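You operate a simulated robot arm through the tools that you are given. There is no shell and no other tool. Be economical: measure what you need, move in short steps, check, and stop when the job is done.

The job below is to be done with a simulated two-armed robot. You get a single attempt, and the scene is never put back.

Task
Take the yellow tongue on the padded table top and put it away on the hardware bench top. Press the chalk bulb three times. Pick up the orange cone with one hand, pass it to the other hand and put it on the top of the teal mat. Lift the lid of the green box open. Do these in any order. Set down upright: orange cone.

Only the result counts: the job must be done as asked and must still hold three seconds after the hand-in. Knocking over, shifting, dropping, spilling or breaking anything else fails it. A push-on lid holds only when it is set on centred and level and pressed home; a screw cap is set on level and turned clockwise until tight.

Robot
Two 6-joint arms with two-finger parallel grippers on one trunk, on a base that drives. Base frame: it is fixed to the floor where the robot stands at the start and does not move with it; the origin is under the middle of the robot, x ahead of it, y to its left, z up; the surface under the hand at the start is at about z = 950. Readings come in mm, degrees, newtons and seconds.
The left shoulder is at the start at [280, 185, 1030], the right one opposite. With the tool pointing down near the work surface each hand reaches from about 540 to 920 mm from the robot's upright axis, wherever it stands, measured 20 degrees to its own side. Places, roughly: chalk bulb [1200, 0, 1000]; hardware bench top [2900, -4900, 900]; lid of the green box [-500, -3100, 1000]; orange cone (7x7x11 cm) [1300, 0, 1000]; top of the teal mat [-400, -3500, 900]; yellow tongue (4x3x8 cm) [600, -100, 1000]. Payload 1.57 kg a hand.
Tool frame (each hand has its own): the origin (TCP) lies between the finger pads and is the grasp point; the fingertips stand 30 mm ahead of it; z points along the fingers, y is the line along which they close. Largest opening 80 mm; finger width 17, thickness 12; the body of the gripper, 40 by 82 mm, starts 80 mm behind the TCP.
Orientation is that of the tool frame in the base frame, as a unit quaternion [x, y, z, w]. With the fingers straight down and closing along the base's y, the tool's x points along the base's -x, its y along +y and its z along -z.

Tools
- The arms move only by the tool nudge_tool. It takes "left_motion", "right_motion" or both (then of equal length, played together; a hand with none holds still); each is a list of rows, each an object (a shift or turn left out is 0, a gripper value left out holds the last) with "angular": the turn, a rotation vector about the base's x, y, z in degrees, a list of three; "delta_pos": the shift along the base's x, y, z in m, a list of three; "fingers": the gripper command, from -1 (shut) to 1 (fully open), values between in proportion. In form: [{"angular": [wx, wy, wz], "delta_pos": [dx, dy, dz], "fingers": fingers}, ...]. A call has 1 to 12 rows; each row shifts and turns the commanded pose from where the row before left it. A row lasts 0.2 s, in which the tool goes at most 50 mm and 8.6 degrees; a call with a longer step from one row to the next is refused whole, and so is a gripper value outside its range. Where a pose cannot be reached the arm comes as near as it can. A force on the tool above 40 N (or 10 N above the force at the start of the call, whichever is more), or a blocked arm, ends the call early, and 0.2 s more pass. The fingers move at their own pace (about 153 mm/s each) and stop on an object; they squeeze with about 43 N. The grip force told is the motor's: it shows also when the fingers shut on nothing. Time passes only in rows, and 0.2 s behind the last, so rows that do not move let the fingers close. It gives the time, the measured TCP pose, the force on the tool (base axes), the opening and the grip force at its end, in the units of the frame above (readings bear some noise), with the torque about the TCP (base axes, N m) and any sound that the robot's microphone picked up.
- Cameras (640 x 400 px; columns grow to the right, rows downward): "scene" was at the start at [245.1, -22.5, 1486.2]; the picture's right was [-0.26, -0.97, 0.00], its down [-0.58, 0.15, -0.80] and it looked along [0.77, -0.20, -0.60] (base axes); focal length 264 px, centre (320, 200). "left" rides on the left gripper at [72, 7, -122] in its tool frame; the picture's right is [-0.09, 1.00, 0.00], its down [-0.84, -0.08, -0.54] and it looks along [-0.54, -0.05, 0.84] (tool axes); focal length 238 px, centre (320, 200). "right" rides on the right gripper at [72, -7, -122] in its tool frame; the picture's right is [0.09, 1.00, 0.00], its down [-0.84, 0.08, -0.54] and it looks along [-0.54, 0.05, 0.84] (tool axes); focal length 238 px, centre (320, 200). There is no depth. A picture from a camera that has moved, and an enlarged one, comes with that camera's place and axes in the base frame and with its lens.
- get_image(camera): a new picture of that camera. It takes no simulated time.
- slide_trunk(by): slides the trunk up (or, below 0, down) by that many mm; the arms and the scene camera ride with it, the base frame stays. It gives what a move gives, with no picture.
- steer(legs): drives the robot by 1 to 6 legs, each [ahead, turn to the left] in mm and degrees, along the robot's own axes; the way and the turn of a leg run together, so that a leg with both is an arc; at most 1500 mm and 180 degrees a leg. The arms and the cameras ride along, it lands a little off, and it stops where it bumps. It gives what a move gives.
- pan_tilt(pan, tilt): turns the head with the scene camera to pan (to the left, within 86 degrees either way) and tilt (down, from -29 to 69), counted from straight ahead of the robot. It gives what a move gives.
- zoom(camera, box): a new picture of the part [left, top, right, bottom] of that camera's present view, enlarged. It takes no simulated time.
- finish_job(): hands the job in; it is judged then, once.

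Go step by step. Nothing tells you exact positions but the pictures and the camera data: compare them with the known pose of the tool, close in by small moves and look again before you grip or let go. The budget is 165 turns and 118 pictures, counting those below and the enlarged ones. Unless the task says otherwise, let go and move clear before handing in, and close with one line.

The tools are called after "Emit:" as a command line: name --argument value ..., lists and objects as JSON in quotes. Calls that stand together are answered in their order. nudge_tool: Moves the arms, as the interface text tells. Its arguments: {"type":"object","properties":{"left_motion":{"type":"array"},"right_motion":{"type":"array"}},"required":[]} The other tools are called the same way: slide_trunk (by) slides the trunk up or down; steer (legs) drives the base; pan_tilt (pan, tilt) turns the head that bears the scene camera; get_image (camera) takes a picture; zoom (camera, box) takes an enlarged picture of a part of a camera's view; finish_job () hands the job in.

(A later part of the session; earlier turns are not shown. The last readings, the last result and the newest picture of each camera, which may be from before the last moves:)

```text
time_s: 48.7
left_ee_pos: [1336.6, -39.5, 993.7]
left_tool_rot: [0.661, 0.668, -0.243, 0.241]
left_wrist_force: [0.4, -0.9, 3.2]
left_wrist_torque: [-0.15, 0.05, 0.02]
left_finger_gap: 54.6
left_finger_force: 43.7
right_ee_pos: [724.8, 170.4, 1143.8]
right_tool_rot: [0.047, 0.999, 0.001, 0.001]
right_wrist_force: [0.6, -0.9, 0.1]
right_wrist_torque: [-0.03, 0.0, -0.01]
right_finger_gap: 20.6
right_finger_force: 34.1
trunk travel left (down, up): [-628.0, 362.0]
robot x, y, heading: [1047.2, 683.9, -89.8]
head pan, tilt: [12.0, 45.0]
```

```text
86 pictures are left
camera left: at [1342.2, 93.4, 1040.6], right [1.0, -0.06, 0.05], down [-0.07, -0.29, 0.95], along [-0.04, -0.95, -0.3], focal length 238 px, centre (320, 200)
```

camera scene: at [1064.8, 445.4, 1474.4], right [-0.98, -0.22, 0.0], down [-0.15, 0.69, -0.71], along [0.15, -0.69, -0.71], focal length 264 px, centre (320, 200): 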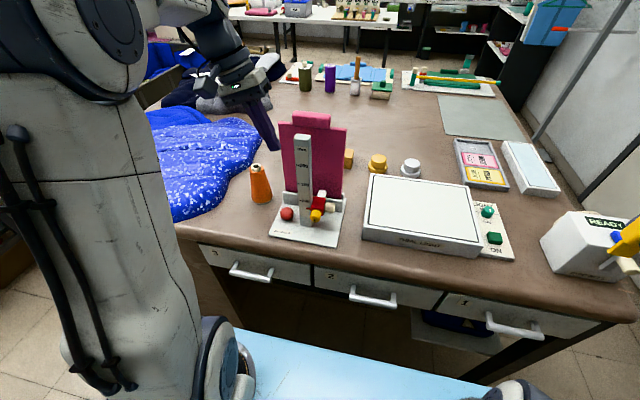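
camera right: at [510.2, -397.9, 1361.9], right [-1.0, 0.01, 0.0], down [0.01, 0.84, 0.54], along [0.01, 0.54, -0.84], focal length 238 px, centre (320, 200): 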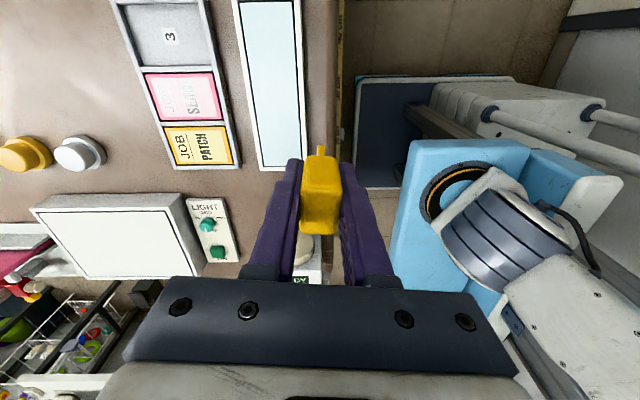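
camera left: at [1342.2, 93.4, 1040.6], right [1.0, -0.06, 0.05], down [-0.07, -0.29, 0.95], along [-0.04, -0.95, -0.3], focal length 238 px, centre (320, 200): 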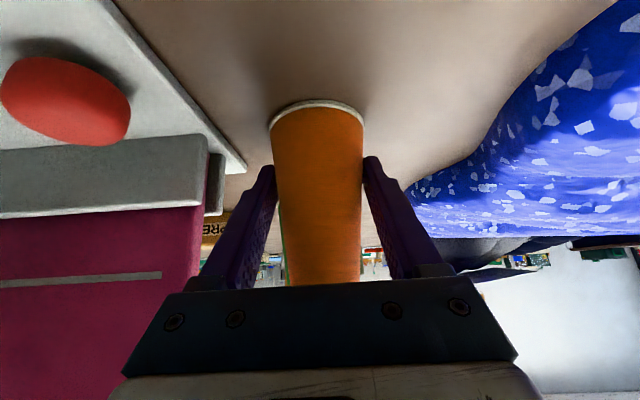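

The cone is gripped at 54.6 mm. I'll lift with the trunk and check.

Emit:
slide_trunk --by 40

Emit:
get_image --camera "left"

```text
time_s: 49.5
left_ee_pos: [1336.2, -39.1, 1032.1]
left_tool_rot: [0.661, 0.668, -0.244, 0.241]
left_wrist_force: [0.0, 0.2, -1.7]
left_wrist_torque: [-0.01, -0.04, 0.03]
left_finger_gap: 54.6
left_finger_force: 43.2
right_ee_pos: [725.4, 170.9, 1183.9]
right_tool_rot: [0.047, 0.999, 0.001, 0.0]
right_wrist_force: [-0.9, 0.6, -0.4]
right_wrist_torque: [0.03, -0.01, -0.01]
right_finger_gap: 20.6
right_finger_force: 34.2
trunk travel left (down, up): [-668.0, 322.0]
robot x, y, heading: [1049.5, 681.1, -89.3]
head pan, tilt: [12.0, 45.0]
```

```text
85 pictures are left
camera left: at [1342.2, 93.4, 1080.2], right [1.0, -0.06, 0.05], down [-0.07, -0.29, 0.95], along [-0.04, -0.95, -0.3], focal length 238 px, centre (320, 200)
```

left: 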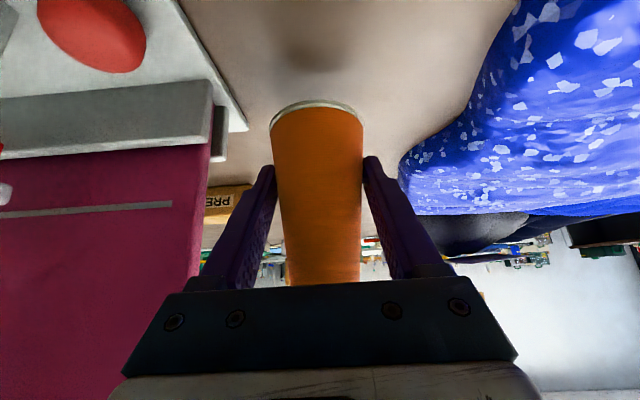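

The cone holds. I'll raise the trunk for clearance and draw the left hand in.

Emit:
slide_trunk --by 300

Emit:
nudge_tool --left_motion '[{"delta_pos": [-0.01, 0.02, 0]}, {"delta_pos": [-0.02, 0.02, 0]}, {"delta_pos": [-0.03, 0.02, 0]}, {"delta_pos": [-0.03, 0.01, 0]}, {}]'

Emit:
steer --legs '[[0, -90], [500, 0], [785, 90]]'

Emit:
pan_tilt --pan 0 --tilt 25

Emit:
get_image --camera "scene"

```text
time_s: 52.5
left_ee_pos: [1335.3, -38.9, 1332.7]
left_tool_rot: [0.661, 0.668, -0.244, 0.24]
left_wrist_force: [0.1, -0.2, -0.8]
left_wrist_torque: [0.0, 0.02, 0.0]
left_finger_gap: 54.5
left_finger_force: 43.4
right_ee_pos: [724.9, 171.2, 1483.3]
right_tool_rot: [0.047, 0.999, 0.0, 0.0]
right_wrist_force: [-0.1, -0.9, 0.3]
right_wrist_torque: [0.01, 0.02, 0.02]
right_finger_gap: 20.5
right_finger_force: 34.4
trunk travel left (down, up): [-968.0, 22.0]
robot x, y, heading: [1047.7, 687.5, -89.4]
head pan, tilt: [12.0, 45.0]
```

```text
time_s: 53.8
left_ee_pos: [1244.7, 31.6, 1333.3]
left_tool_rot: [0.66, 0.669, -0.243, 0.241]
left_wrist_force: [-0.3, 0.9, -0.8]
left_wrist_torque: [-0.03, 0.01, -0.04]
left_finger_gap: 54.2
left_finger_force: 43.5
right_ee_pos: [725.9, 171.9, 1483.8]
right_tool_rot: [0.048, 0.999, 0.0, 0.0]
right_wrist_force: [0.1, 0.6, 0.0]
right_wrist_torque: [0.02, 0.01, -0.01]
right_finger_gap: 20.8
right_finger_force: 34.4
trunk travel left (down, up): [-968.0, 22.0]
robot x, y, heading: [1044.4, 687.2, -89.3]
head pan, tilt: [12.0, 45.0]
```

```text
time_s: 64.3
left_ee_pos: [219.6, -470.6, 1334.0]
left_tool_rot: [0.674, 0.654, -0.249, 0.235]
left_wrist_force: [-0.7, -0.3, -0.5]
left_wrist_torque: [-0.02, 0.0, -0.01]
left_finger_gap: 54.4
left_finger_force: 43.0
right_ee_pos: [-294.8, -307.1, 1483.9]
right_tool_rot: [0.068, 0.998, 0.0, 0.0]
right_wrist_force: [-0.6, -0.3, -0.2]
right_wrist_torque: [-0.01, -0.01, 0.01]
right_finger_gap: 20.3
right_finger_force: 34.0
trunk travel left (down, up): [-968.0, 22.0]
robot x, y, heading: [46.1, 190.6, -92.0]
head pan, tilt: [12.0, 45.0]
cut short: leg 3
```

```text
time_s: 65.2
left_ee_pos: [221.3, -470.7, 1333.2]
left_tool_rot: [0.674, 0.655, -0.248, 0.235]
left_wrist_force: [0.2, 0.2, -1.9]
left_wrist_torque: [0.01, -0.01, 0.02]
left_finger_gap: 54.5
left_finger_force: 43.3
right_ee_pos: [-294.6, -307.8, 1482.8]
right_tool_rot: [0.068, 0.998, 0.0, 0.0]
right_wrist_force: [-0.1, -0.2, -0.1]
right_wrist_torque: [0.0, 0.0, -0.02]
right_finger_gap: 20.6
right_finger_force: 34.2
trunk travel left (down, up): [-968.0, 22.0]
robot x, y, heading: [47.4, 189.3, -92.0]
head pan, tilt: [0.0, 25.0]
```

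```text
84 pictures are left
camera scene: at [38.1, -60.9, 1747.8], right [-1.0, 0.04, 0.0], down [0.01, 0.42, -0.91], along [-0.03, -0.91, -0.42], focal length 264 px, centre (320, 200)
```

scene: 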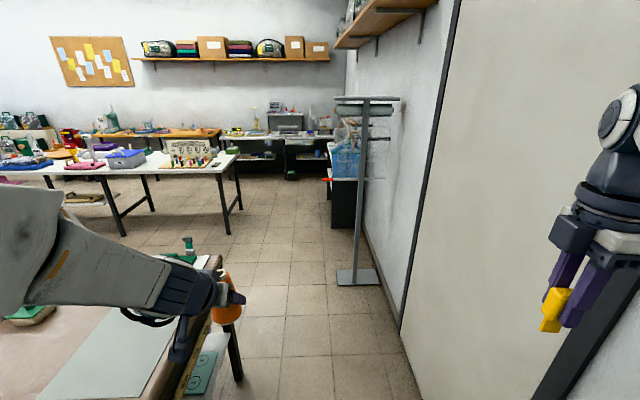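

The corridor on the right side of the padded table is open; the corner with the blue crate should hold the green box and mat. I'll zoom in there.

Emit:
zoom --camera "scene" --box '[210, 80, 420, 240]'

Emit:
pan_tilt --pan 40 --tilt 20

Emit:
get_image --camera "scene"

```text
2.50 times, centred on (315, 160) of scene
camera zoom: at [38.1, -60.9, 1747.8], right [-1.0, 0.04, 0.0], down [0.01, 0.42, -0.91], along [-0.03, -0.91, -0.42], focal length 660 px, centre (332, 300)
```

zoom: 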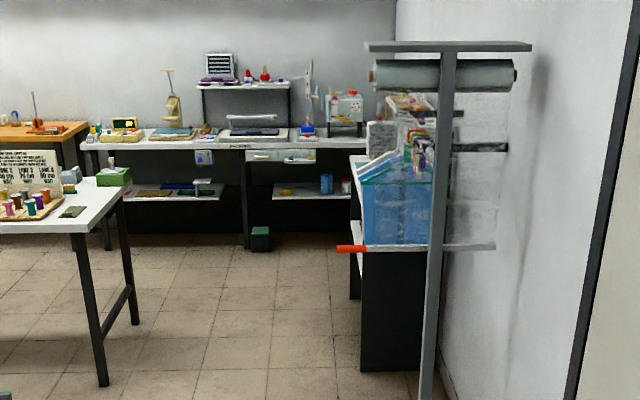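

```text
time_s: 66.2
left_ee_pos: [220.8, -471.0, 1332.7]
left_tool_rot: [0.674, 0.654, -0.248, 0.236]
left_wrist_force: [-1.1, 0.6, -2.2]
left_wrist_torque: [0.02, 0.01, 0.03]
left_finger_gap: 54.7
left_finger_force: 43.0
right_ee_pos: [-293.3, -307.6, 1483.1]
right_tool_rot: [0.069, 0.998, 0.0, 0.0]
right_wrist_force: [-0.5, 0.5, 0.6]
right_wrist_torque: [0.03, -0.01, 0.02]
right_finger_gap: 20.3
right_finger_force: 34.3
trunk travel left (down, up): [-968.0, 22.0]
robot x, y, heading: [45.3, 189.1, -92.3]
head pan, tilt: [40.0, 20.0]
```

```text
82 pictures are left
camera scene: at [98.5, -42.3, 1756.0], right [-0.79, -0.61, 0.0], down [-0.21, 0.27, -0.94], along [0.58, -0.74, -0.34], focal length 264 px, centre (320, 200)
```

scene: 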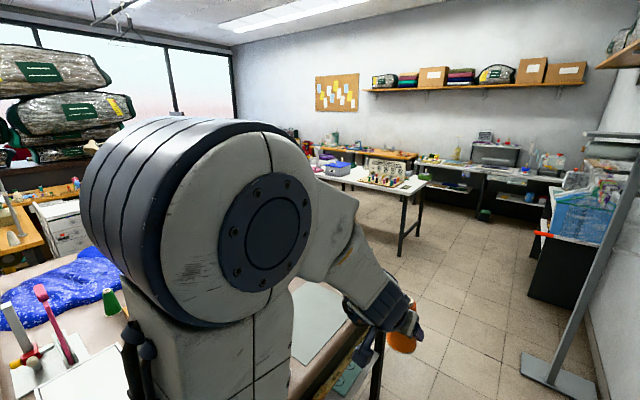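

I'll drive down the corridor past the padded table, veering left away from the stand.

Emit:
steer --legs '[[0, 4], [1300, 0], [600, 35]]'

Emit:
pan_tilt --pan -10 --tilt 20

Emit:
get_image --camera "scene"

Emit:
pan_tilt --pan -65 --tilt 20

Emit:
get_image --camera "scene"

```text
time_s: 74.7
left_ee_pos: [466.0, -1919.2, 1331.9]
left_tool_rot: [0.579, 0.74, -0.213, 0.267]
left_wrist_force: [0.2, 0.6, -1.6]
left_wrist_torque: [-0.01, 0.03, -0.02]
left_finger_gap: 53.6
left_finger_force: 42.8
right_ee_pos: [-77.8, -1894.6, 1483.8]
right_tool_rot: [-0.035, 0.999, 0.01, -0.003]
right_wrist_force: [1.3, 7.0, 0.6]
right_wrist_torque: [-1.07, 0.27, -0.63]
right_finger_gap: 20.4
right_finger_force: 33.9
trunk travel left (down, up): [-968.0, 22.0]
robot x, y, heading: [117.2, -1325.7, -76.2]
head pan, tilt: [40.0, 20.0]
stopped in leg 3: the force on the tool passed its limit at 148 N (the readings are from after the stop); the commanded pose is now the measured one
```

```text
time_s: 75.9
left_ee_pos: [467.1, -1920.4, 1332.5]
left_tool_rot: [0.579, 0.74, -0.215, 0.267]
left_wrist_force: [-0.5, 0.4, -1.7]
left_wrist_torque: [0.0, 0.04, 0.01]
left_finger_gap: 53.7
left_finger_force: 42.7
right_ee_pos: [-77.4, -1894.7, 1482.8]
right_tool_rot: [-0.035, 0.999, 0.009, -0.003]
right_wrist_force: [-0.3, 11.9, 2.5]
right_wrist_torque: [-1.7, 0.16, -1.1]
right_finger_gap: 20.6
right_finger_force: 33.9
trunk travel left (down, up): [-968.0, 22.0]
robot x, y, heading: [117.5, -1335.7, -76.3]
head pan, tilt: [-10.0, 20.0]
```

```text
81 pictures are left
camera scene: at [164.0, -1578.2, 1756.2], right [-1.0, -0.06, 0.0], down [-0.02, 0.34, -0.94], along [0.06, -0.94, -0.34], focal length 264 px, centre (320, 200)
```

scene: 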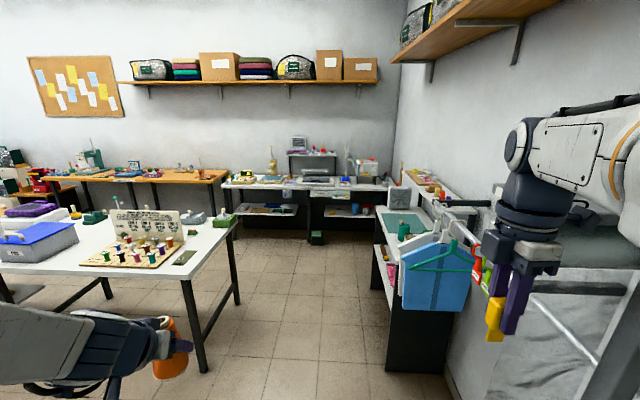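

```text
time_s: 77.1
left_ee_pos: [467.1, -1920.6, 1333.8]
left_tool_rot: [0.579, 0.74, -0.214, 0.267]
left_wrist_force: [-0.1, -0.4, -0.7]
left_wrist_torque: [0.01, 0.02, 0.01]
left_finger_gap: 53.4
left_finger_force: 43.2
right_ee_pos: [-77.9, -1895.2, 1483.9]
right_tool_rot: [-0.036, 0.999, 0.01, -0.003]
right_wrist_force: [-0.3, 12.3, 2.9]
right_wrist_torque: [-1.77, 0.1, -1.16]
right_finger_gap: 20.6
right_finger_force: 34.2
trunk travel left (down, up): [-968.0, 22.0]
robot x, y, heading: [120.4, -1328.7, -76.6]
head pan, tilt: [-65.0, 20.0]
```

```text
80 pictures are left
camera scene: at [85.2, -1543.4, 1756.2], right [-0.62, 0.78, 0.0], down [0.27, 0.21, -0.94], along [-0.73, -0.59, -0.34], focal length 264 px, centre (320, 200)
```

scene: 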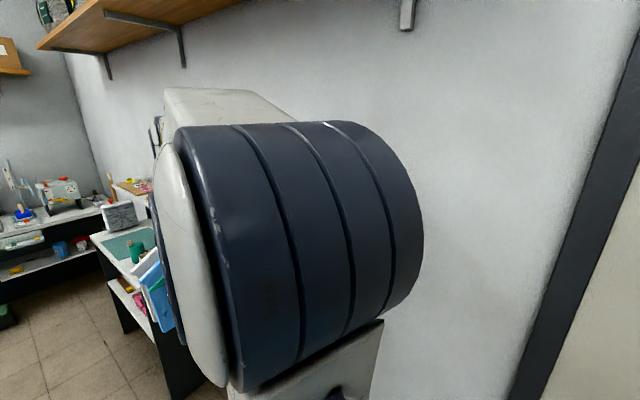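

The right hand has touched the film-roll stand (12 N). I'll back straight off and look at the stand.

Emit:
steer --legs '[[-250, 0]]'

Emit:
pan_tilt --pan -22 --tilt 25

Emit:
get_image --camera "scene"

Emit:
get_image --camera "right"

```text
time_s: 78.9
left_ee_pos: [407.7, -1678.0, 1333.0]
left_tool_rot: [0.579, 0.741, -0.213, 0.266]
left_wrist_force: [0.2, 0.2, -1.6]
left_wrist_torque: [0.01, 0.03, 0.01]
left_finger_gap: 53.7
left_finger_force: 42.2
right_ee_pos: [-136.8, -1652.8, 1483.0]
right_tool_rot: [-0.036, 0.999, 0.009, -0.003]
right_wrist_force: [-0.2, -0.5, 0.2]
right_wrist_torque: [-0.01, -0.01, -0.03]
right_finger_gap: 20.6
right_finger_force: 34.6
trunk travel left (down, up): [-968.0, 22.0]
robot x, y, heading: [59.0, -1085.6, -76.3]
head pan, tilt: [-65.0, 20.0]
```

```text
time_s: 80.0
left_ee_pos: [407.6, -1678.9, 1332.2]
left_tool_rot: [0.579, 0.741, -0.214, 0.266]
left_wrist_force: [-0.7, 0.7, -2.1]
left_wrist_torque: [-0.01, -0.02, 0.0]
left_finger_gap: 53.8
left_finger_force: 42.6
right_ee_pos: [-136.6, -1653.0, 1483.0]
right_tool_rot: [-0.036, 0.999, 0.01, -0.003]
right_wrist_force: [-0.5, -0.3, -0.6]
right_wrist_torque: [0.02, 0.0, 0.0]
right_finger_gap: 20.6
right_finger_force: 34.1
trunk travel left (down, up): [-968.0, 22.0]
robot x, y, heading: [62.0, -1086.6, -76.3]
head pan, tilt: [-22.0, 25.0]
```

```text
79 pictures are left
camera scene: at [85.5, -1334.8, 1747.9], right [-0.99, 0.15, 0.0], down [0.06, 0.42, -0.91], along [-0.13, -0.9, -0.42], focal length 264 px, centre (320, 200)
```

scene: 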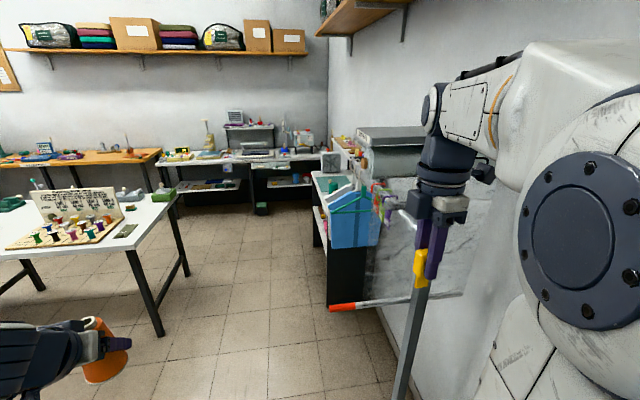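

```text
78 pictures are left
camera right: at [-205.9, -1667.5, 1605.3], right [-0.16, 0.99, 0.02], down [0.83, 0.13, 0.54], along [0.53, 0.1, -0.84], focal length 238 px, centre (320, 200)
```

right: 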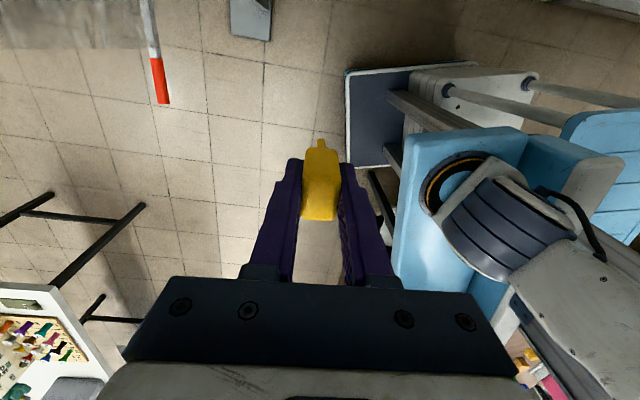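

The stand still stands upright. Before moving on I'll zoom in on the far benches to identify the hardware bench and the aisle.

Emit:
pan_tilt --pan 20 --tilt 15

Emit:
zoom --camera "scene" --box '[100, 100, 420, 300]'

```text
time_s: 81.1
left_ee_pos: [408.8, -1677.5, 1331.4]
left_tool_rot: [0.579, 0.741, -0.213, 0.266]
left_wrist_force: [0.2, -0.5, -2.7]
left_wrist_torque: [-0.01, -0.01, -0.02]
left_finger_gap: 53.6
left_finger_force: 42.6
right_ee_pos: [-137.1, -1652.9, 1482.8]
right_tool_rot: [-0.035, 0.999, 0.01, -0.003]
right_wrist_force: [-0.1, -0.3, -0.7]
right_wrist_torque: [-0.01, -0.03, 0.01]
right_finger_gap: 20.7
right_finger_force: 34.6
trunk travel left (down, up): [-968.0, 22.0]
robot x, y, heading: [59.9, -1084.0, -76.2]
head pan, tilt: [20.0, 15.0]
```

```text
2.00 times, centred on (260, 200) of scene
camera zoom: at [150.7, -1321.5, 1764.1], right [-0.83, -0.55, 0.0], down [-0.14, 0.22, -0.97], along [0.53, -0.8, -0.26], focal length 528 px, centre (440, 200)
```

zoom: 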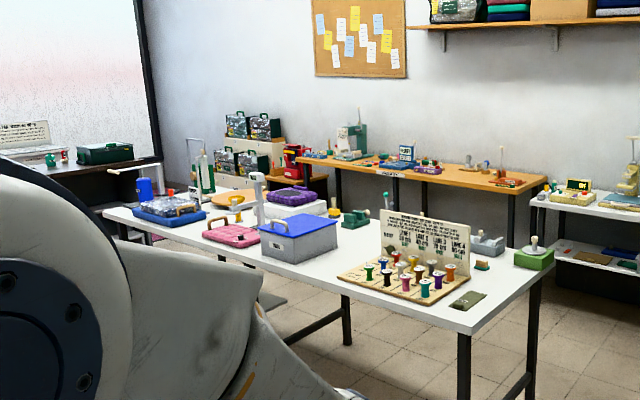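

The wooden bench with its front-edge label is at about x 1550–3700, front edge y ≈ -4370. I'll go past the stand with wide clearance and look again.

Emit:
steer --legs '[[0, 16], [800, 0], [0, -28], [450, 0]]'

Emit:
pan_tilt --pan 20 --tilt 30

Emit:
get_image --camera "scene"

Emit:
pan_tilt --pan -35 --tilt 35

Emit:
get_image --camera "scene"

```text
time_s: 90.1
left_ee_pos: [685.5, -2902.4, 1333.2]
left_tool_rot: [0.654, 0.675, -0.24, 0.242]
left_wrist_force: [0.5, 0.5, -2.3]
left_wrist_torque: [0.01, 0.03, 0.01]
left_finger_gap: 53.1
left_finger_force: 42.6
right_ee_pos: [158.1, -2764.2, 1482.4]
right_tool_rot: [0.07, 0.997, 0.009, -0.001]
right_wrist_force: [-0.9, 0.0, -0.7]
right_wrist_torque: [0.02, 0.01, -0.02]
right_finger_gap: 20.5
right_finger_force: 34.3
trunk travel left (down, up): [-968.0, 22.0]
robot x, y, heading: [467.2, -2254.4, -88.4]
head pan, tilt: [20.0, 15.0]
```

```text
time_s: 90.9
left_ee_pos: [684.6, -2903.5, 1332.2]
left_tool_rot: [0.654, 0.675, -0.241, 0.242]
left_wrist_force: [-0.4, 0.5, -1.8]
left_wrist_torque: [0.04, 0.02, -0.01]
left_finger_gap: 52.9
left_finger_force: 43.1
right_ee_pos: [158.0, -2763.1, 1483.2]
right_tool_rot: [0.071, 0.997, 0.01, -0.002]
right_wrist_force: [-0.1, -0.2, -0.3]
right_wrist_torque: [-0.03, 0.0, 0.02]
right_finger_gap: 20.7
right_finger_force: 34.3
trunk travel left (down, up): [-968.0, 22.0]
robot x, y, heading: [469.0, -2252.1, -88.6]
head pan, tilt: [20.0, 30.0]
```

```text
76 pictures are left
camera scene: at [508.3, -2497.0, 1740.0], right [-0.93, -0.37, 0.0], down [-0.18, 0.46, -0.87], along [0.32, -0.81, -0.5], focal length 264 px, centre (320, 200)
```

scene: 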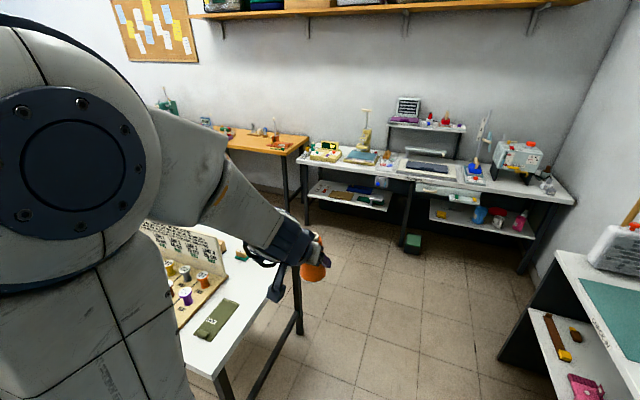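

```text
time_s: 92.1
left_ee_pos: [685.9, -2903.8, 1332.3]
left_tool_rot: [0.655, 0.674, -0.241, 0.241]
left_wrist_force: [0.2, -0.8, -0.2]
left_wrist_torque: [0.01, 0.04, -0.03]
left_finger_gap: 53.1
left_finger_force: 43.3
right_ee_pos: [158.4, -2764.6, 1482.6]
right_tool_rot: [0.071, 0.997, 0.009, -0.002]
right_wrist_force: [0.3, 0.2, 0.6]
right_wrist_torque: [0.02, 0.02, 0.0]
right_finger_gap: 20.5
right_finger_force: 33.9
trunk travel left (down, up): [-968.0, 22.0]
robot x, y, heading: [469.3, -2254.7, -88.6]
head pan, tilt: [-35.0, 35.0]
```

```text
75 pictures are left
camera scene: at [426.6, -2486.3, 1732.1], right [-0.83, 0.55, 0.0], down [0.32, 0.48, -0.82], along [-0.45, -0.68, -0.57], focal length 264 px, centre (320, 200)
```

scene: 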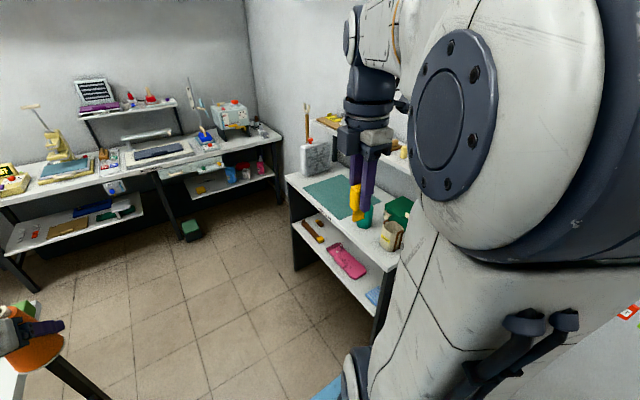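

The mat and green box are on the cabinet at right. The cone's grip gap has crept a bit, so I'll check how the cone sits.

Emit:
get_image --camera "left"

Emit:
zoom --camera "scene" --box '[280, 80, 440, 240]'

```text
74 pictures are left
camera left: at [688.9, -2770.1, 1380.5], right [1.0, -0.04, 0.05], down [-0.06, -0.3, 0.95], along [-0.03, -0.95, -0.3], focal length 238 px, centre (320, 200)
```

left: 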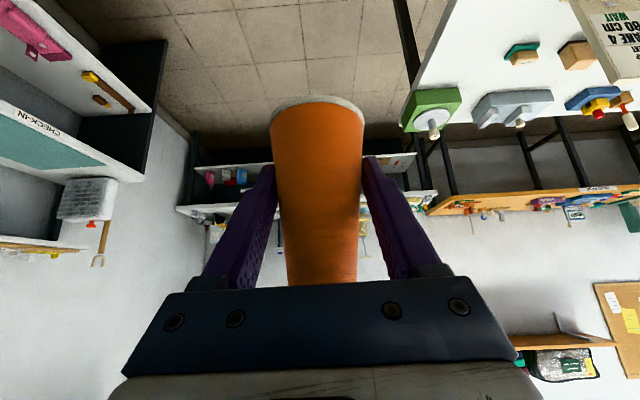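

```text
2.50 times, centred on (360, 160) of scene
camera zoom: at [426.6, -2486.3, 1732.1], right [-0.83, 0.55, 0.0], down [0.32, 0.48, -0.82], along [-0.45, -0.68, -0.57], focal length 660 px, centre (220, 300)
```

zoom: 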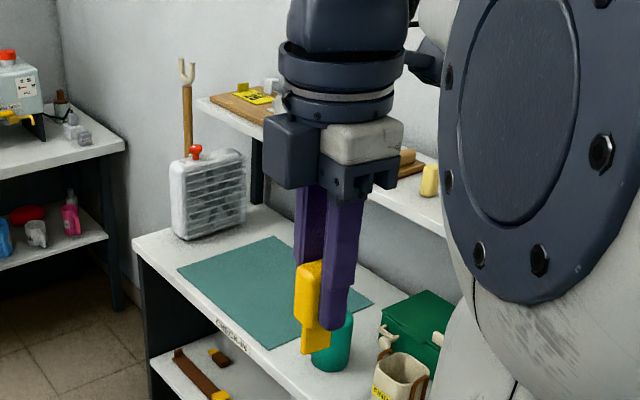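

The cone is secure. Next I'll swing into the aisle between the white table and the benches, heading along +x.

Emit:
steer --legs '[[1000, -1], [1021, 89.5]]'

Emit:
pan_tilt --pan -45 --tilt 25

Emit:
get_image --camera "scene"

```text
time_s: 102.1
left_ee_pos: [1788.6, -3721.6, 1332.2]
left_tool_rot: [0.011, 0.94, -0.009, 0.341]
left_wrist_force: [0.7, -1.0, -1.3]
left_wrist_torque: [0.02, 0.04, 0.02]
left_finger_gap: 53.1
left_finger_force: 42.9
right_ee_pos: [1619.7, -4240.3, 1484.3]
right_tool_rot: [-0.634, 0.773, 0.006, -0.008]
right_wrist_force: [-1.1, -0.2, 0.0]
right_wrist_torque: [0.01, 0.0, 0.0]
right_finger_gap: 20.7
right_finger_force: 34.4
trunk travel left (down, up): [-968.0, 22.0]
robot x, y, heading: [1127.8, -3897.2, -2.0]
head pan, tilt: [-35.0, 35.0]
cut short: leg 2
```

```text
time_s: 102.8
left_ee_pos: [1788.3, -3720.6, 1331.3]
left_tool_rot: [0.011, 0.94, -0.008, 0.341]
left_wrist_force: [-0.3, 1.0, -1.4]
left_wrist_torque: [-0.01, -0.01, -0.02]
left_finger_gap: 52.8
left_finger_force: 43.0
right_ee_pos: [1620.2, -4239.7, 1483.5]
right_tool_rot: [-0.634, 0.773, 0.006, -0.008]
right_wrist_force: [0.6, 0.3, -0.7]
right_wrist_torque: [0.05, 0.02, 0.01]
right_finger_gap: 20.6
right_finger_force: 33.5
trunk travel left (down, up): [-968.0, 22.0]
robot x, y, heading: [1127.2, -3898.2, -1.6]
head pan, tilt: [-45.0, 25.0]
```

```text
72 pictures are left
camera scene: at [1351.0, -3973.0, 1747.8], right [-0.73, -0.68, 0.0], down [-0.29, 0.31, -0.91], along [0.62, -0.66, -0.42], focal length 264 px, centre (320, 200)
```

scene: 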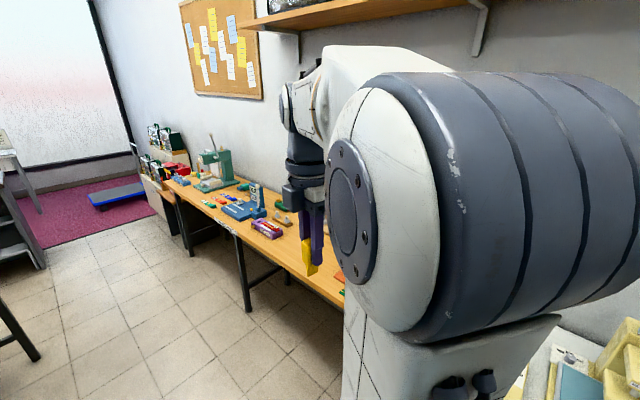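

That's the wooden bench: front edge at y ≈ -4645, z ≈ 900. I'll zoom to find a free spot and read the label.

Emit:
zoom --camera "scene" --box '[140, 130, 360, 310]'

Emit:
get_image --camera "right"

```text
2.22 times, centred on (250, 220) of scene
camera zoom: at [1351.0, -3973.0, 1747.8], right [-0.73, -0.68, 0.0], down [-0.29, 0.31, -0.91], along [0.62, -0.66, -0.42], focal length 586 px, centre (476, 156)
```

zoom: 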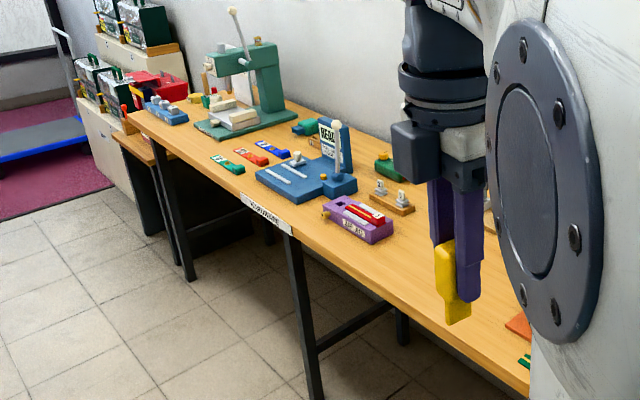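

```text
70 pictures are left
camera right: at [1616.3, -4311.4, 1605.3], right [-0.99, 0.1, 0.02], down [0.1, 0.84, 0.54], along [0.04, 0.54, -0.84], focal length 238 px, centre (320, 200)
```

right: 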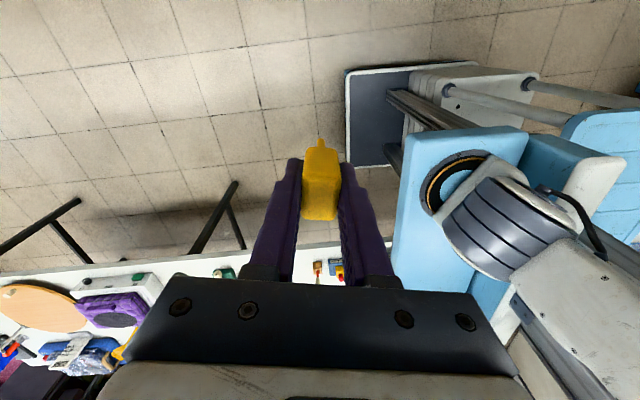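

The free spot is around (2240, -4770), between the purple tool and the orange piece. I'll drive up at a slight angle.

Emit:
steer --legs '[[0, -15], [700, 0], [0, -6]]'

Emit:
nudge_tool --right_motion '[{"angular": [0, 0, -8.4]}, {"angular": [0, 0, -8.4]}, {"angular": [0, 0, -8.4]}, {"angular": [0, 0, -8.4]}, {"angular": [0, 0, -8.4]}, {"angular": [0, 0, -8.4]}, {"angular": [0, 0, -8.4]}, {"angular": [0, 0, -8.4]}, {"angular": [0, 0, -8.4]}, {"angular": [0, 0, -8.4]}]'

Emit:
pan_tilt --pan -10 --tilt 45

Emit:
get_image --camera "right"

Emit:
get_image --camera "scene"

```text
time_s: 108.0
left_ee_pos: [2468.5, -4158.2, 1332.9]
left_tool_rot: [0.177, 0.923, -0.068, 0.334]
left_wrist_force: [-0.6, -0.2, -2.1]
left_wrist_torque: [0.0, -0.03, 0.01]
left_finger_gap: 52.8
left_finger_force: 43.2
right_ee_pos: [2129.9, -4585.4, 1483.3]
right_tool_rot: [-0.488, 0.873, 0.007, -0.007]
right_wrist_force: [-0.1, -0.4, -1.3]
right_wrist_torque: [-0.01, 0.0, 0.01]
right_finger_gap: 20.6
right_finger_force: 34.0
trunk travel left (down, up): [-968.0, 22.0]
robot x, y, heading: [1785.2, -4096.9, -22.4]
head pan, tilt: [-45.0, 25.0]
```

```text
time_s: 110.2
left_ee_pos: [2467.9, -4156.5, 1331.8]
left_tool_rot: [0.176, 0.923, -0.067, 0.334]
left_wrist_force: [-0.1, 0.4, -2.2]
left_wrist_torque: [0.02, 0.02, 0.01]
left_finger_gap: 52.8
left_finger_force: 42.1
right_ee_pos: [2131.4, -4585.1, 1483.9]
right_tool_rot: [0.223, 0.975, 0.01, -0.001]
right_wrist_force: [-0.2, -0.3, -0.8]
right_wrist_torque: [0.04, -0.05, -0.01]
right_finger_gap: 20.9
right_finger_force: 34.0
trunk travel left (down, up): [-968.0, 22.0]
robot x, y, heading: [1787.7, -4097.0, -22.4]
head pan, tilt: [-45.0, 25.0]
```

```text
time_s: 111.2
left_ee_pos: [2468.1, -4156.4, 1331.6]
left_tool_rot: [0.176, 0.923, -0.068, 0.335]
left_wrist_force: [0.3, -0.2, -1.7]
left_wrist_torque: [0.01, -0.02, 0.0]
left_finger_gap: 52.8
left_finger_force: 43.0
right_ee_pos: [2132.1, -4585.6, 1483.6]
right_tool_rot: [0.22, 0.975, 0.01, 0.0]
right_wrist_force: [0.3, -0.1, -0.4]
right_wrist_torque: [-0.01, -0.03, 0.04]
right_finger_gap: 20.7
right_finger_force: 34.7
trunk travel left (down, up): [-968.0, 22.0]
robot x, y, heading: [1787.6, -4098.9, -22.3]
head pan, tilt: [-10.0, 45.0]
```

```text
69 pictures are left
camera right: at [2064.0, -4562.6, 1605.5], right [0.35, 0.94, 0.02], down [0.79, -0.3, 0.54], along [0.51, -0.17, -0.84], focal length 238 px, centre (320, 200)
```

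right: 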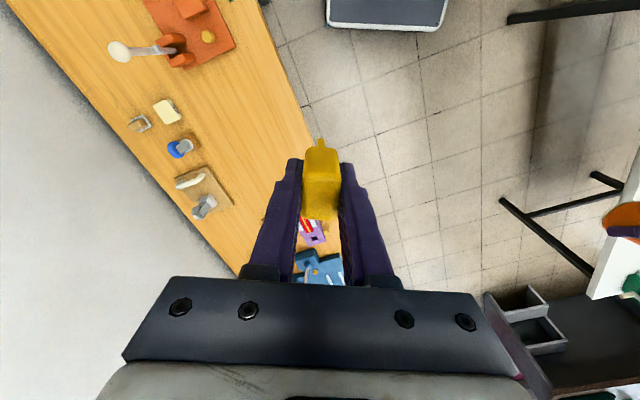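

```text
68 pictures are left
camera scene: at [2004.3, -4199.8, 1717.4], right [-0.53, -0.85, 0.0], down [-0.6, 0.38, -0.71], along [0.6, -0.38, -0.71], focal length 264 px, centre (320, 200)
```

scene: 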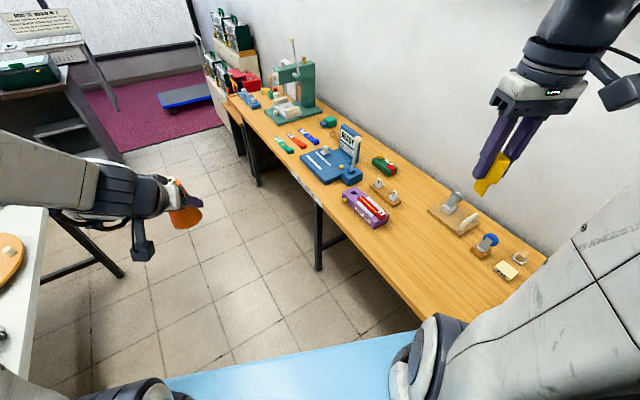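

The free area at (2270, -4770) is confirmed. I'll bring the tongue over it and lower with the trunk.

Emit:
nudge_tool --right_motion '[{"delta_pos": [0.028, -0.037, 0]}, {"delta_pos": [0.028, -0.037, 0]}, {"delta_pos": [0.028, -0.037, 0]}, {"delta_pos": [0.027, -0.037, 0]}, {"delta_pos": [0.027, -0.037, 0]}, {}]'

Emit:
slide_trunk --by -400

Emit:
get_image --camera "right"

Emit:
get_image --camera "scene"

```text
time_s: 112.6
left_ee_pos: [2468.3, -4158.7, 1331.7]
left_tool_rot: [0.176, 0.924, -0.067, 0.334]
left_wrist_force: [-0.9, -0.9, -2.5]
left_wrist_torque: [0.02, 0.02, 0.02]
left_finger_gap: 52.6
left_finger_force: 43.0
right_ee_pos: [2267.0, -4771.1, 1481.6]
right_tool_rot: [0.221, 0.975, 0.011, -0.002]
right_wrist_force: [-0.6, 0.7, 0.2]
right_wrist_torque: [-0.01, 0.03, -0.01]
right_finger_gap: 20.4
right_finger_force: 34.6
trunk travel left (down, up): [-968.0, 22.0]
robot x, y, heading: [1783.6, -4096.2, -22.4]
head pan, tilt: [-10.0, 45.0]
```

```text
time_s: 116.5
left_ee_pos: [2467.6, -4157.8, 931.9]
left_tool_rot: [0.176, 0.923, -0.068, 0.335]
left_wrist_force: [-0.6, -0.1, -1.3]
left_wrist_torque: [0.02, -0.02, 0.0]
left_finger_gap: 52.3
left_finger_force: 43.0
right_ee_pos: [2268.6, -4770.1, 1082.0]
right_tool_rot: [0.222, 0.975, 0.009, 0.0]
right_wrist_force: [-0.1, 0.1, -0.2]
right_wrist_torque: [-0.03, 0.0, 0.0]
right_finger_gap: 20.8
right_finger_force: 34.2
trunk travel left (down, up): [-568.0, 422.0]
robot x, y, heading: [1786.9, -4098.8, -22.2]
head pan, tilt: [-10.0, 45.0]
```

```text
67 pictures are left
camera right: at [2200.7, -4747.0, 1203.9], right [0.35, 0.94, 0.02], down [0.79, -0.3, 0.54], along [0.51, -0.17, -0.84], focal length 238 px, centre (320, 200)
```

right: 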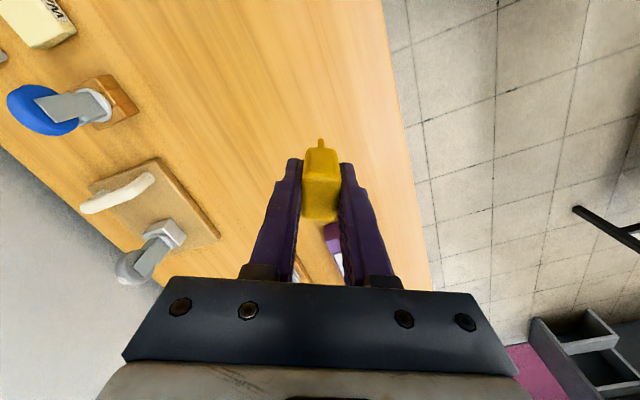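

```text
66 pictures are left
camera scene: at [2004.2, -4199.8, 1317.3], right [-0.53, -0.85, 0.0], down [-0.6, 0.38, -0.71], along [0.6, -0.38, -0.71], focal length 264 px, centre (320, 200)
```

scene: 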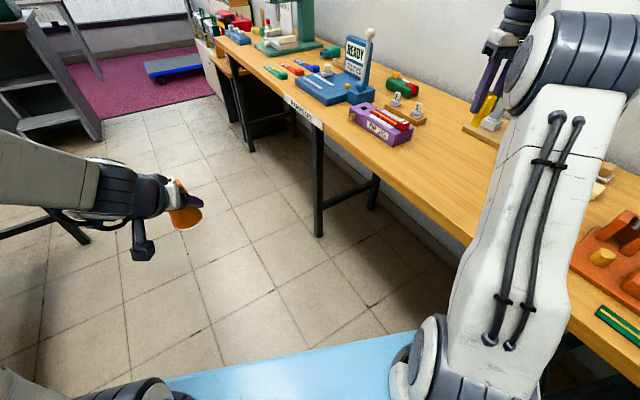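

The tongue is over clear bench. I'll descend with the arm, then in small steps to contact.

Emit:
nudge_tool --right_motion '[{"delta_pos": [0, 0, -0.03]}, {"delta_pos": [0, 0, -0.03]}, {"delta_pos": [0, 0, -0.03]}, {"delta_pos": [0, 0, -0.01]}, {"delta_pos": [0, 0, -0.007]}, {}]'

Emit:
get_image --camera "right"

```text
time_s: 117.9
left_ee_pos: [2468.4, -4157.0, 931.8]
left_tool_rot: [0.177, 0.923, -0.069, 0.334]
left_wrist_force: [0.2, 0.3, -1.5]
left_wrist_torque: [-0.03, 0.01, 0.0]
left_finger_gap: 52.2
left_finger_force: 42.8
right_ee_pos: [2267.8, -4770.6, 975.9]
right_tool_rot: [0.221, 0.975, 0.009, -0.001]
right_wrist_force: [0.5, -0.3, 0.4]
right_wrist_torque: [0.03, -0.01, 0.0]
right_finger_gap: 20.4
right_finger_force: 34.4
trunk travel left (down, up): [-568.0, 422.0]
robot x, y, heading: [1785.1, -4095.6, -22.2]
head pan, tilt: [-10.0, 45.0]
```

```text
65 pictures are left
camera right: at [2201.3, -4747.5, 1096.9], right [0.35, 0.94, 0.02], down [0.79, -0.3, 0.54], along [0.51, -0.17, -0.84], focal length 238 px, centre (320, 200)
```

right: 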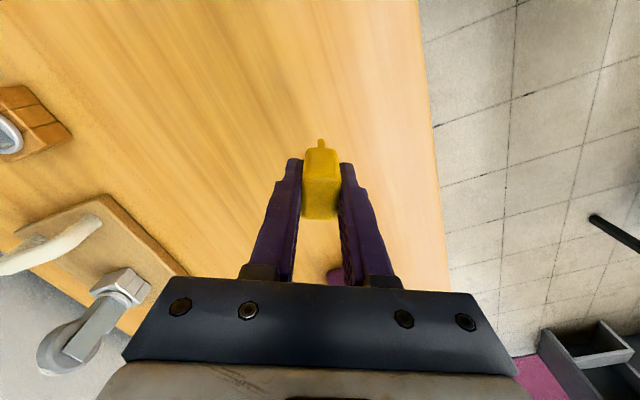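

Emit:
nudge_tool --right_motion '[{"delta_pos": [0, 0, -0.006]}, {"delta_pos": [0, 0, -0.004]}, {"delta_pos": [0, 0, -0.004]}, {"delta_pos": [0, 0, -0.003]}]'

```text
time_s: 118.9
left_ee_pos: [2468.3, -4157.7, 932.9]
left_tool_rot: [0.176, 0.923, -0.068, 0.335]
left_wrist_force: [0.5, -0.2, -1.3]
left_wrist_torque: [0.03, 0.0, 0.02]
left_finger_gap: 52.4
left_finger_force: 43.3
right_ee_pos: [2268.2, -4770.6, 957.1]
right_tool_rot: [0.222, 0.975, 0.01, 0.0]
right_wrist_force: [-0.1, 0.1, -0.2]
right_wrist_torque: [-0.02, 0.01, 0.01]
right_finger_gap: 20.7
right_finger_force: 34.4
trunk travel left (down, up): [-568.0, 422.0]
robot x, y, heading: [1787.3, -4095.3, -22.2]
head pan, tilt: [-10.0, 45.0]
```

No contact yet at 957; I'll continue in small steps.

Emit:
nudge_tool --right_motion '[{"delta_pos": [0, 0, -0.003]}, {"delta_pos": [0, 0, -0.003]}, {"delta_pos": [0, 0, -0.003]}]'

Emit:
get_image --camera "right"

```text
time_s: 119.7
left_ee_pos: [2469.7, -4156.3, 931.9]
left_tool_rot: [0.177, 0.923, -0.069, 0.335]
left_wrist_force: [-0.7, 0.4, -1.0]
left_wrist_torque: [0.0, 0.05, 0.01]
left_finger_gap: 52.1
left_finger_force: 43.1
right_ee_pos: [2267.5, -4769.3, 947.8]
right_tool_rot: [0.221, 0.975, 0.009, 0.0]
right_wrist_force: [0.8, -0.5, -0.2]
right_wrist_torque: [0.01, 0.02, 0.02]
right_finger_gap: 20.4
right_finger_force: 34.1
trunk travel left (down, up): [-568.0, 422.0]
robot x, y, heading: [1784.0, -4093.9, -22.3]
head pan, tilt: [-10.0, 45.0]
```

```text
64 pictures are left
camera right: at [2200.8, -4747.3, 1070.5], right [0.35, 0.94, 0.02], down [0.79, -0.3, 0.54], along [0.51, -0.17, -0.84], focal length 238 px, centre (320, 200)
```

right: 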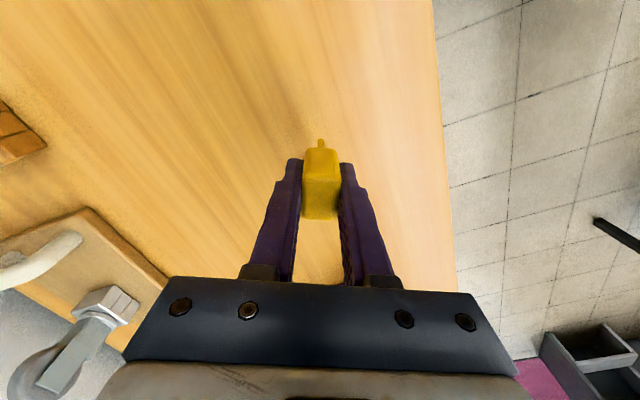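

Emit:
nudge_tool --right_motion '[{"delta_pos": [0, 0, -0.004]}, {"delta_pos": [0, 0, -0.003]}, {"delta_pos": [0, 0, -0.003]}, {"delta_pos": [0, 0, -0.003]}, {"delta_pos": [0, 0, -0.003]}]'

Emit:
zoom --camera "scene" --box '[420, 40, 560, 180]'

```text
time_s: 120.9
left_ee_pos: [2468.0, -4156.8, 932.0]
left_tool_rot: [0.176, 0.923, -0.068, 0.334]
left_wrist_force: [0.3, -0.4, -1.4]
left_wrist_torque: [0.0, 0.0, 0.01]
left_finger_gap: 52.5
left_finger_force: 43.2
right_ee_pos: [2268.1, -4770.1, 934.6]
right_tool_rot: [0.221, 0.975, 0.011, -0.001]
right_wrist_force: [0.7, -0.1, 0.3]
right_wrist_torque: [-0.03, 0.0, -0.01]
right_finger_gap: 20.6
right_finger_force: 34.3
trunk travel left (down, up): [-568.0, 422.0]
robot x, y, heading: [1787.7, -4094.8, -22.7]
head pan, tilt: [-10.0, 45.0]
```

```text
2.86 times, centred on (490, 110) of scene
camera zoom: at [2004.2, -4199.8, 1317.3], right [-0.53, -0.85, 0.0], down [-0.6, 0.38, -0.71], along [0.6, -0.38, -0.71], focal length 754 px, centre (-166, 457)
```

zoom: 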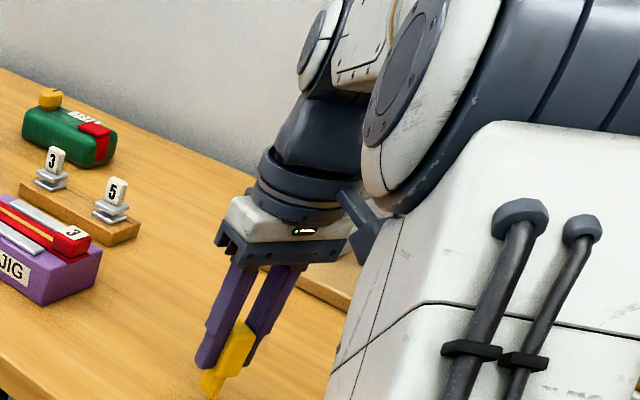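

Emit:
nudge_tool --right_motion '[{"delta_pos": [0, 0, -0.003]}, {"delta_pos": [0, 0, -0.003]}, {"delta_pos": [0, 0, -0.003]}, {"delta_pos": [0, 0, -0.003]}, {"delta_pos": [0, 0, -0.003]}]'

Emit:
zoom --camera "right" --box '[260, 100, 400, 240]'

```text
time_s: 122.1
left_ee_pos: [2467.8, -4156.5, 934.0]
left_tool_rot: [0.177, 0.924, -0.068, 0.334]
left_wrist_force: [0.0, 0.9, -2.7]
left_wrist_torque: [0.02, 0.0, 0.0]
left_finger_gap: 52.4
left_finger_force: 42.8
right_ee_pos: [2267.6, -4769.3, 921.0]
right_tool_rot: [0.221, 0.975, 0.007, 0.002]
right_wrist_force: [-2.9, -0.2, 20.9]
right_wrist_torque: [0.02, 0.14, 0.01]
right_finger_gap: 20.6
right_finger_force: 34.0
trunk travel left (down, up): [-568.0, 422.0]
robot x, y, heading: [1780.8, -4097.4, -22.3]
head pan, tilt: [-10.0, 45.0]
```

```text
2.86 times, centred on (330, 170) of right
camera zoom: at [2200.3, -4746.1, 1042.5], right [0.35, 0.94, 0.02], down [0.78, -0.3, 0.54], along [0.51, -0.18, -0.84], focal length 681 px, centre (291, 286)
```

zoom: 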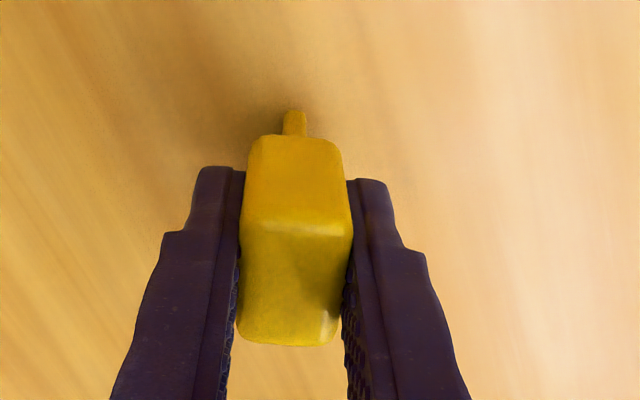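

Contact (21 N). I'll relieve the force, release and look.

Emit:
nudge_tool --right_motion '[{"delta_pos": [0, 0, 0.002]}, {"fingers": -0.3}, {"fingers": 0.2}, {"fingers": 1}, {}, {}]'

Emit:
get_image --camera "right"

```text
time_s: 123.5
left_ee_pos: [2467.5, -4157.6, 932.9]
left_tool_rot: [0.176, 0.923, -0.068, 0.335]
left_wrist_force: [0.2, 0.3, -0.9]
left_wrist_torque: [0.02, -0.01, 0.0]
left_finger_gap: 52.0
left_finger_force: 43.4
right_ee_pos: [2268.1, -4769.3, 919.2]
right_tool_rot: [0.222, 0.975, 0.01, 0.0]
right_wrist_force: [0.6, 0.6, 0.4]
right_wrist_torque: [-0.02, 0.0, -0.01]
right_finger_gap: 79.8
right_finger_force: 0.0
trunk travel left (down, up): [-568.0, 422.0]
robot x, y, heading: [1787.1, -4095.3, -22.1]
head pan, tilt: [-10.0, 45.0]
```

```text
61 pictures are left
camera right: at [2200.9, -4746.5, 1041.8], right [0.35, 0.94, 0.02], down [0.79, -0.3, 0.54], along [0.51, -0.17, -0.84], focal length 238 px, centre (320, 200)
```

right: 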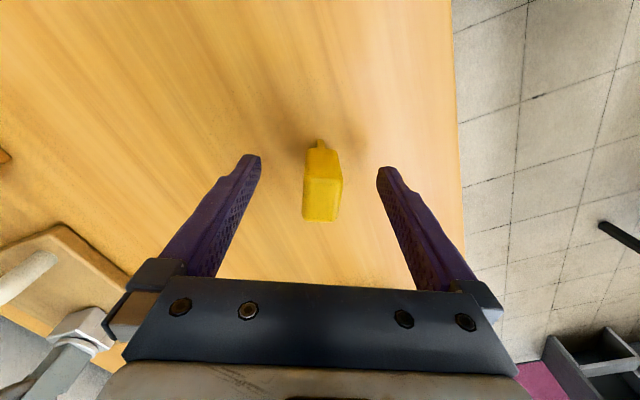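

The tongue stands on the bench. I'll withdraw straight up, check and raise the trunk.

Emit:
nudge_tool --right_motion '[{"delta_pos": [0, 0, 0.02]}, {"delta_pos": [0, 0, 0.03]}, {"delta_pos": [0, 0, 0.04]}, {"delta_pos": [0, 0, 0.04]}, {"delta_pos": [0, 0, 0.04]}]'

Emit:
slide_trunk --by 400

Emit:
get_image --camera "right"

Emit:
get_image --camera "left"

```text
time_s: 124.7
left_ee_pos: [2468.4, -4157.5, 932.4]
left_tool_rot: [0.175, 0.924, -0.067, 0.334]
left_wrist_force: [-0.3, 0.8, -1.3]
left_wrist_torque: [-0.01, 0.01, 0.03]
left_finger_gap: 52.1
left_finger_force: 43.1
right_ee_pos: [2268.5, -4770.0, 1090.5]
right_tool_rot: [0.221, 0.975, 0.01, -0.001]
right_wrist_force: [-0.1, 0.3, 0.6]
right_wrist_torque: [0.01, -0.05, 0.02]
right_finger_gap: 79.9
right_finger_force: 0.1
trunk travel left (down, up): [-568.0, 422.0]
robot x, y, heading: [1785.2, -4096.3, -22.2]
head pan, tilt: [-10.0, 45.0]
```

```text
time_s: 128.5
left_ee_pos: [2466.9, -4156.9, 1331.6]
left_tool_rot: [0.176, 0.923, -0.068, 0.335]
left_wrist_force: [-0.6, -0.2, -1.4]
left_wrist_torque: [0.03, 0.02, -0.01]
left_finger_gap: 51.9
left_finger_force: 43.2
right_ee_pos: [2267.7, -4769.8, 1490.8]
right_tool_rot: [0.222, 0.975, 0.009, -0.001]
right_wrist_force: [-0.4, 0.4, 0.6]
right_wrist_torque: [-0.02, 0.0, -0.01]
right_finger_gap: 80.1
right_finger_force: 0.1
trunk travel left (down, up): [-968.0, 22.0]
robot x, y, heading: [1783.8, -4091.7, -22.3]
head pan, tilt: [-10.0, 45.0]
```

```text
60 pictures are left
camera right: at [2201.6, -4747.4, 1613.0], right [0.35, 0.94, 0.02], down [0.79, -0.3, 0.54], along [0.51, -0.17, -0.84], focal length 238 px, centre (320, 200)
```

right: 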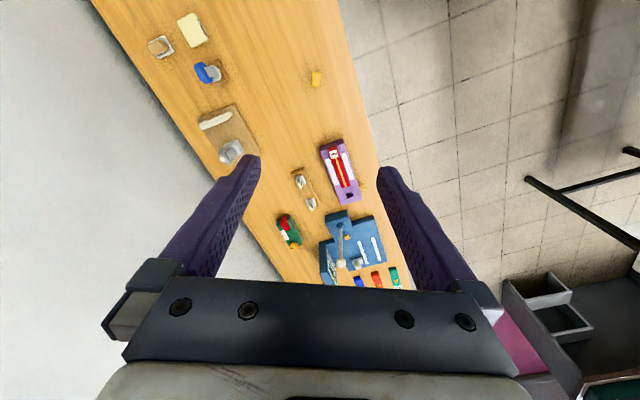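

```text
59 pictures are left
camera left: at [2347.8, -4102.0, 1380.4], right [0.44, 0.9, 0.05], down [0.25, -0.17, 0.95], along [0.87, -0.4, -0.3], focal length 238 px, centre (320, 200)
```

left: 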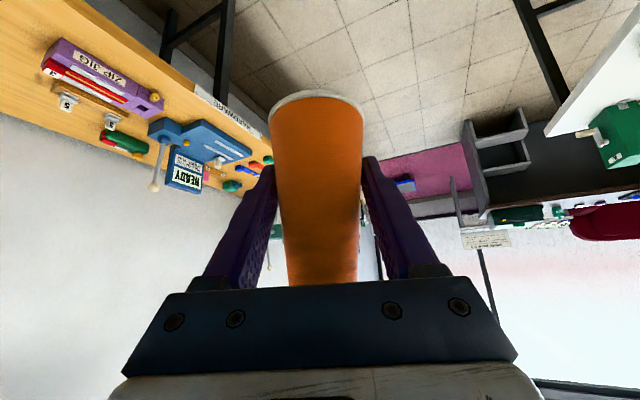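

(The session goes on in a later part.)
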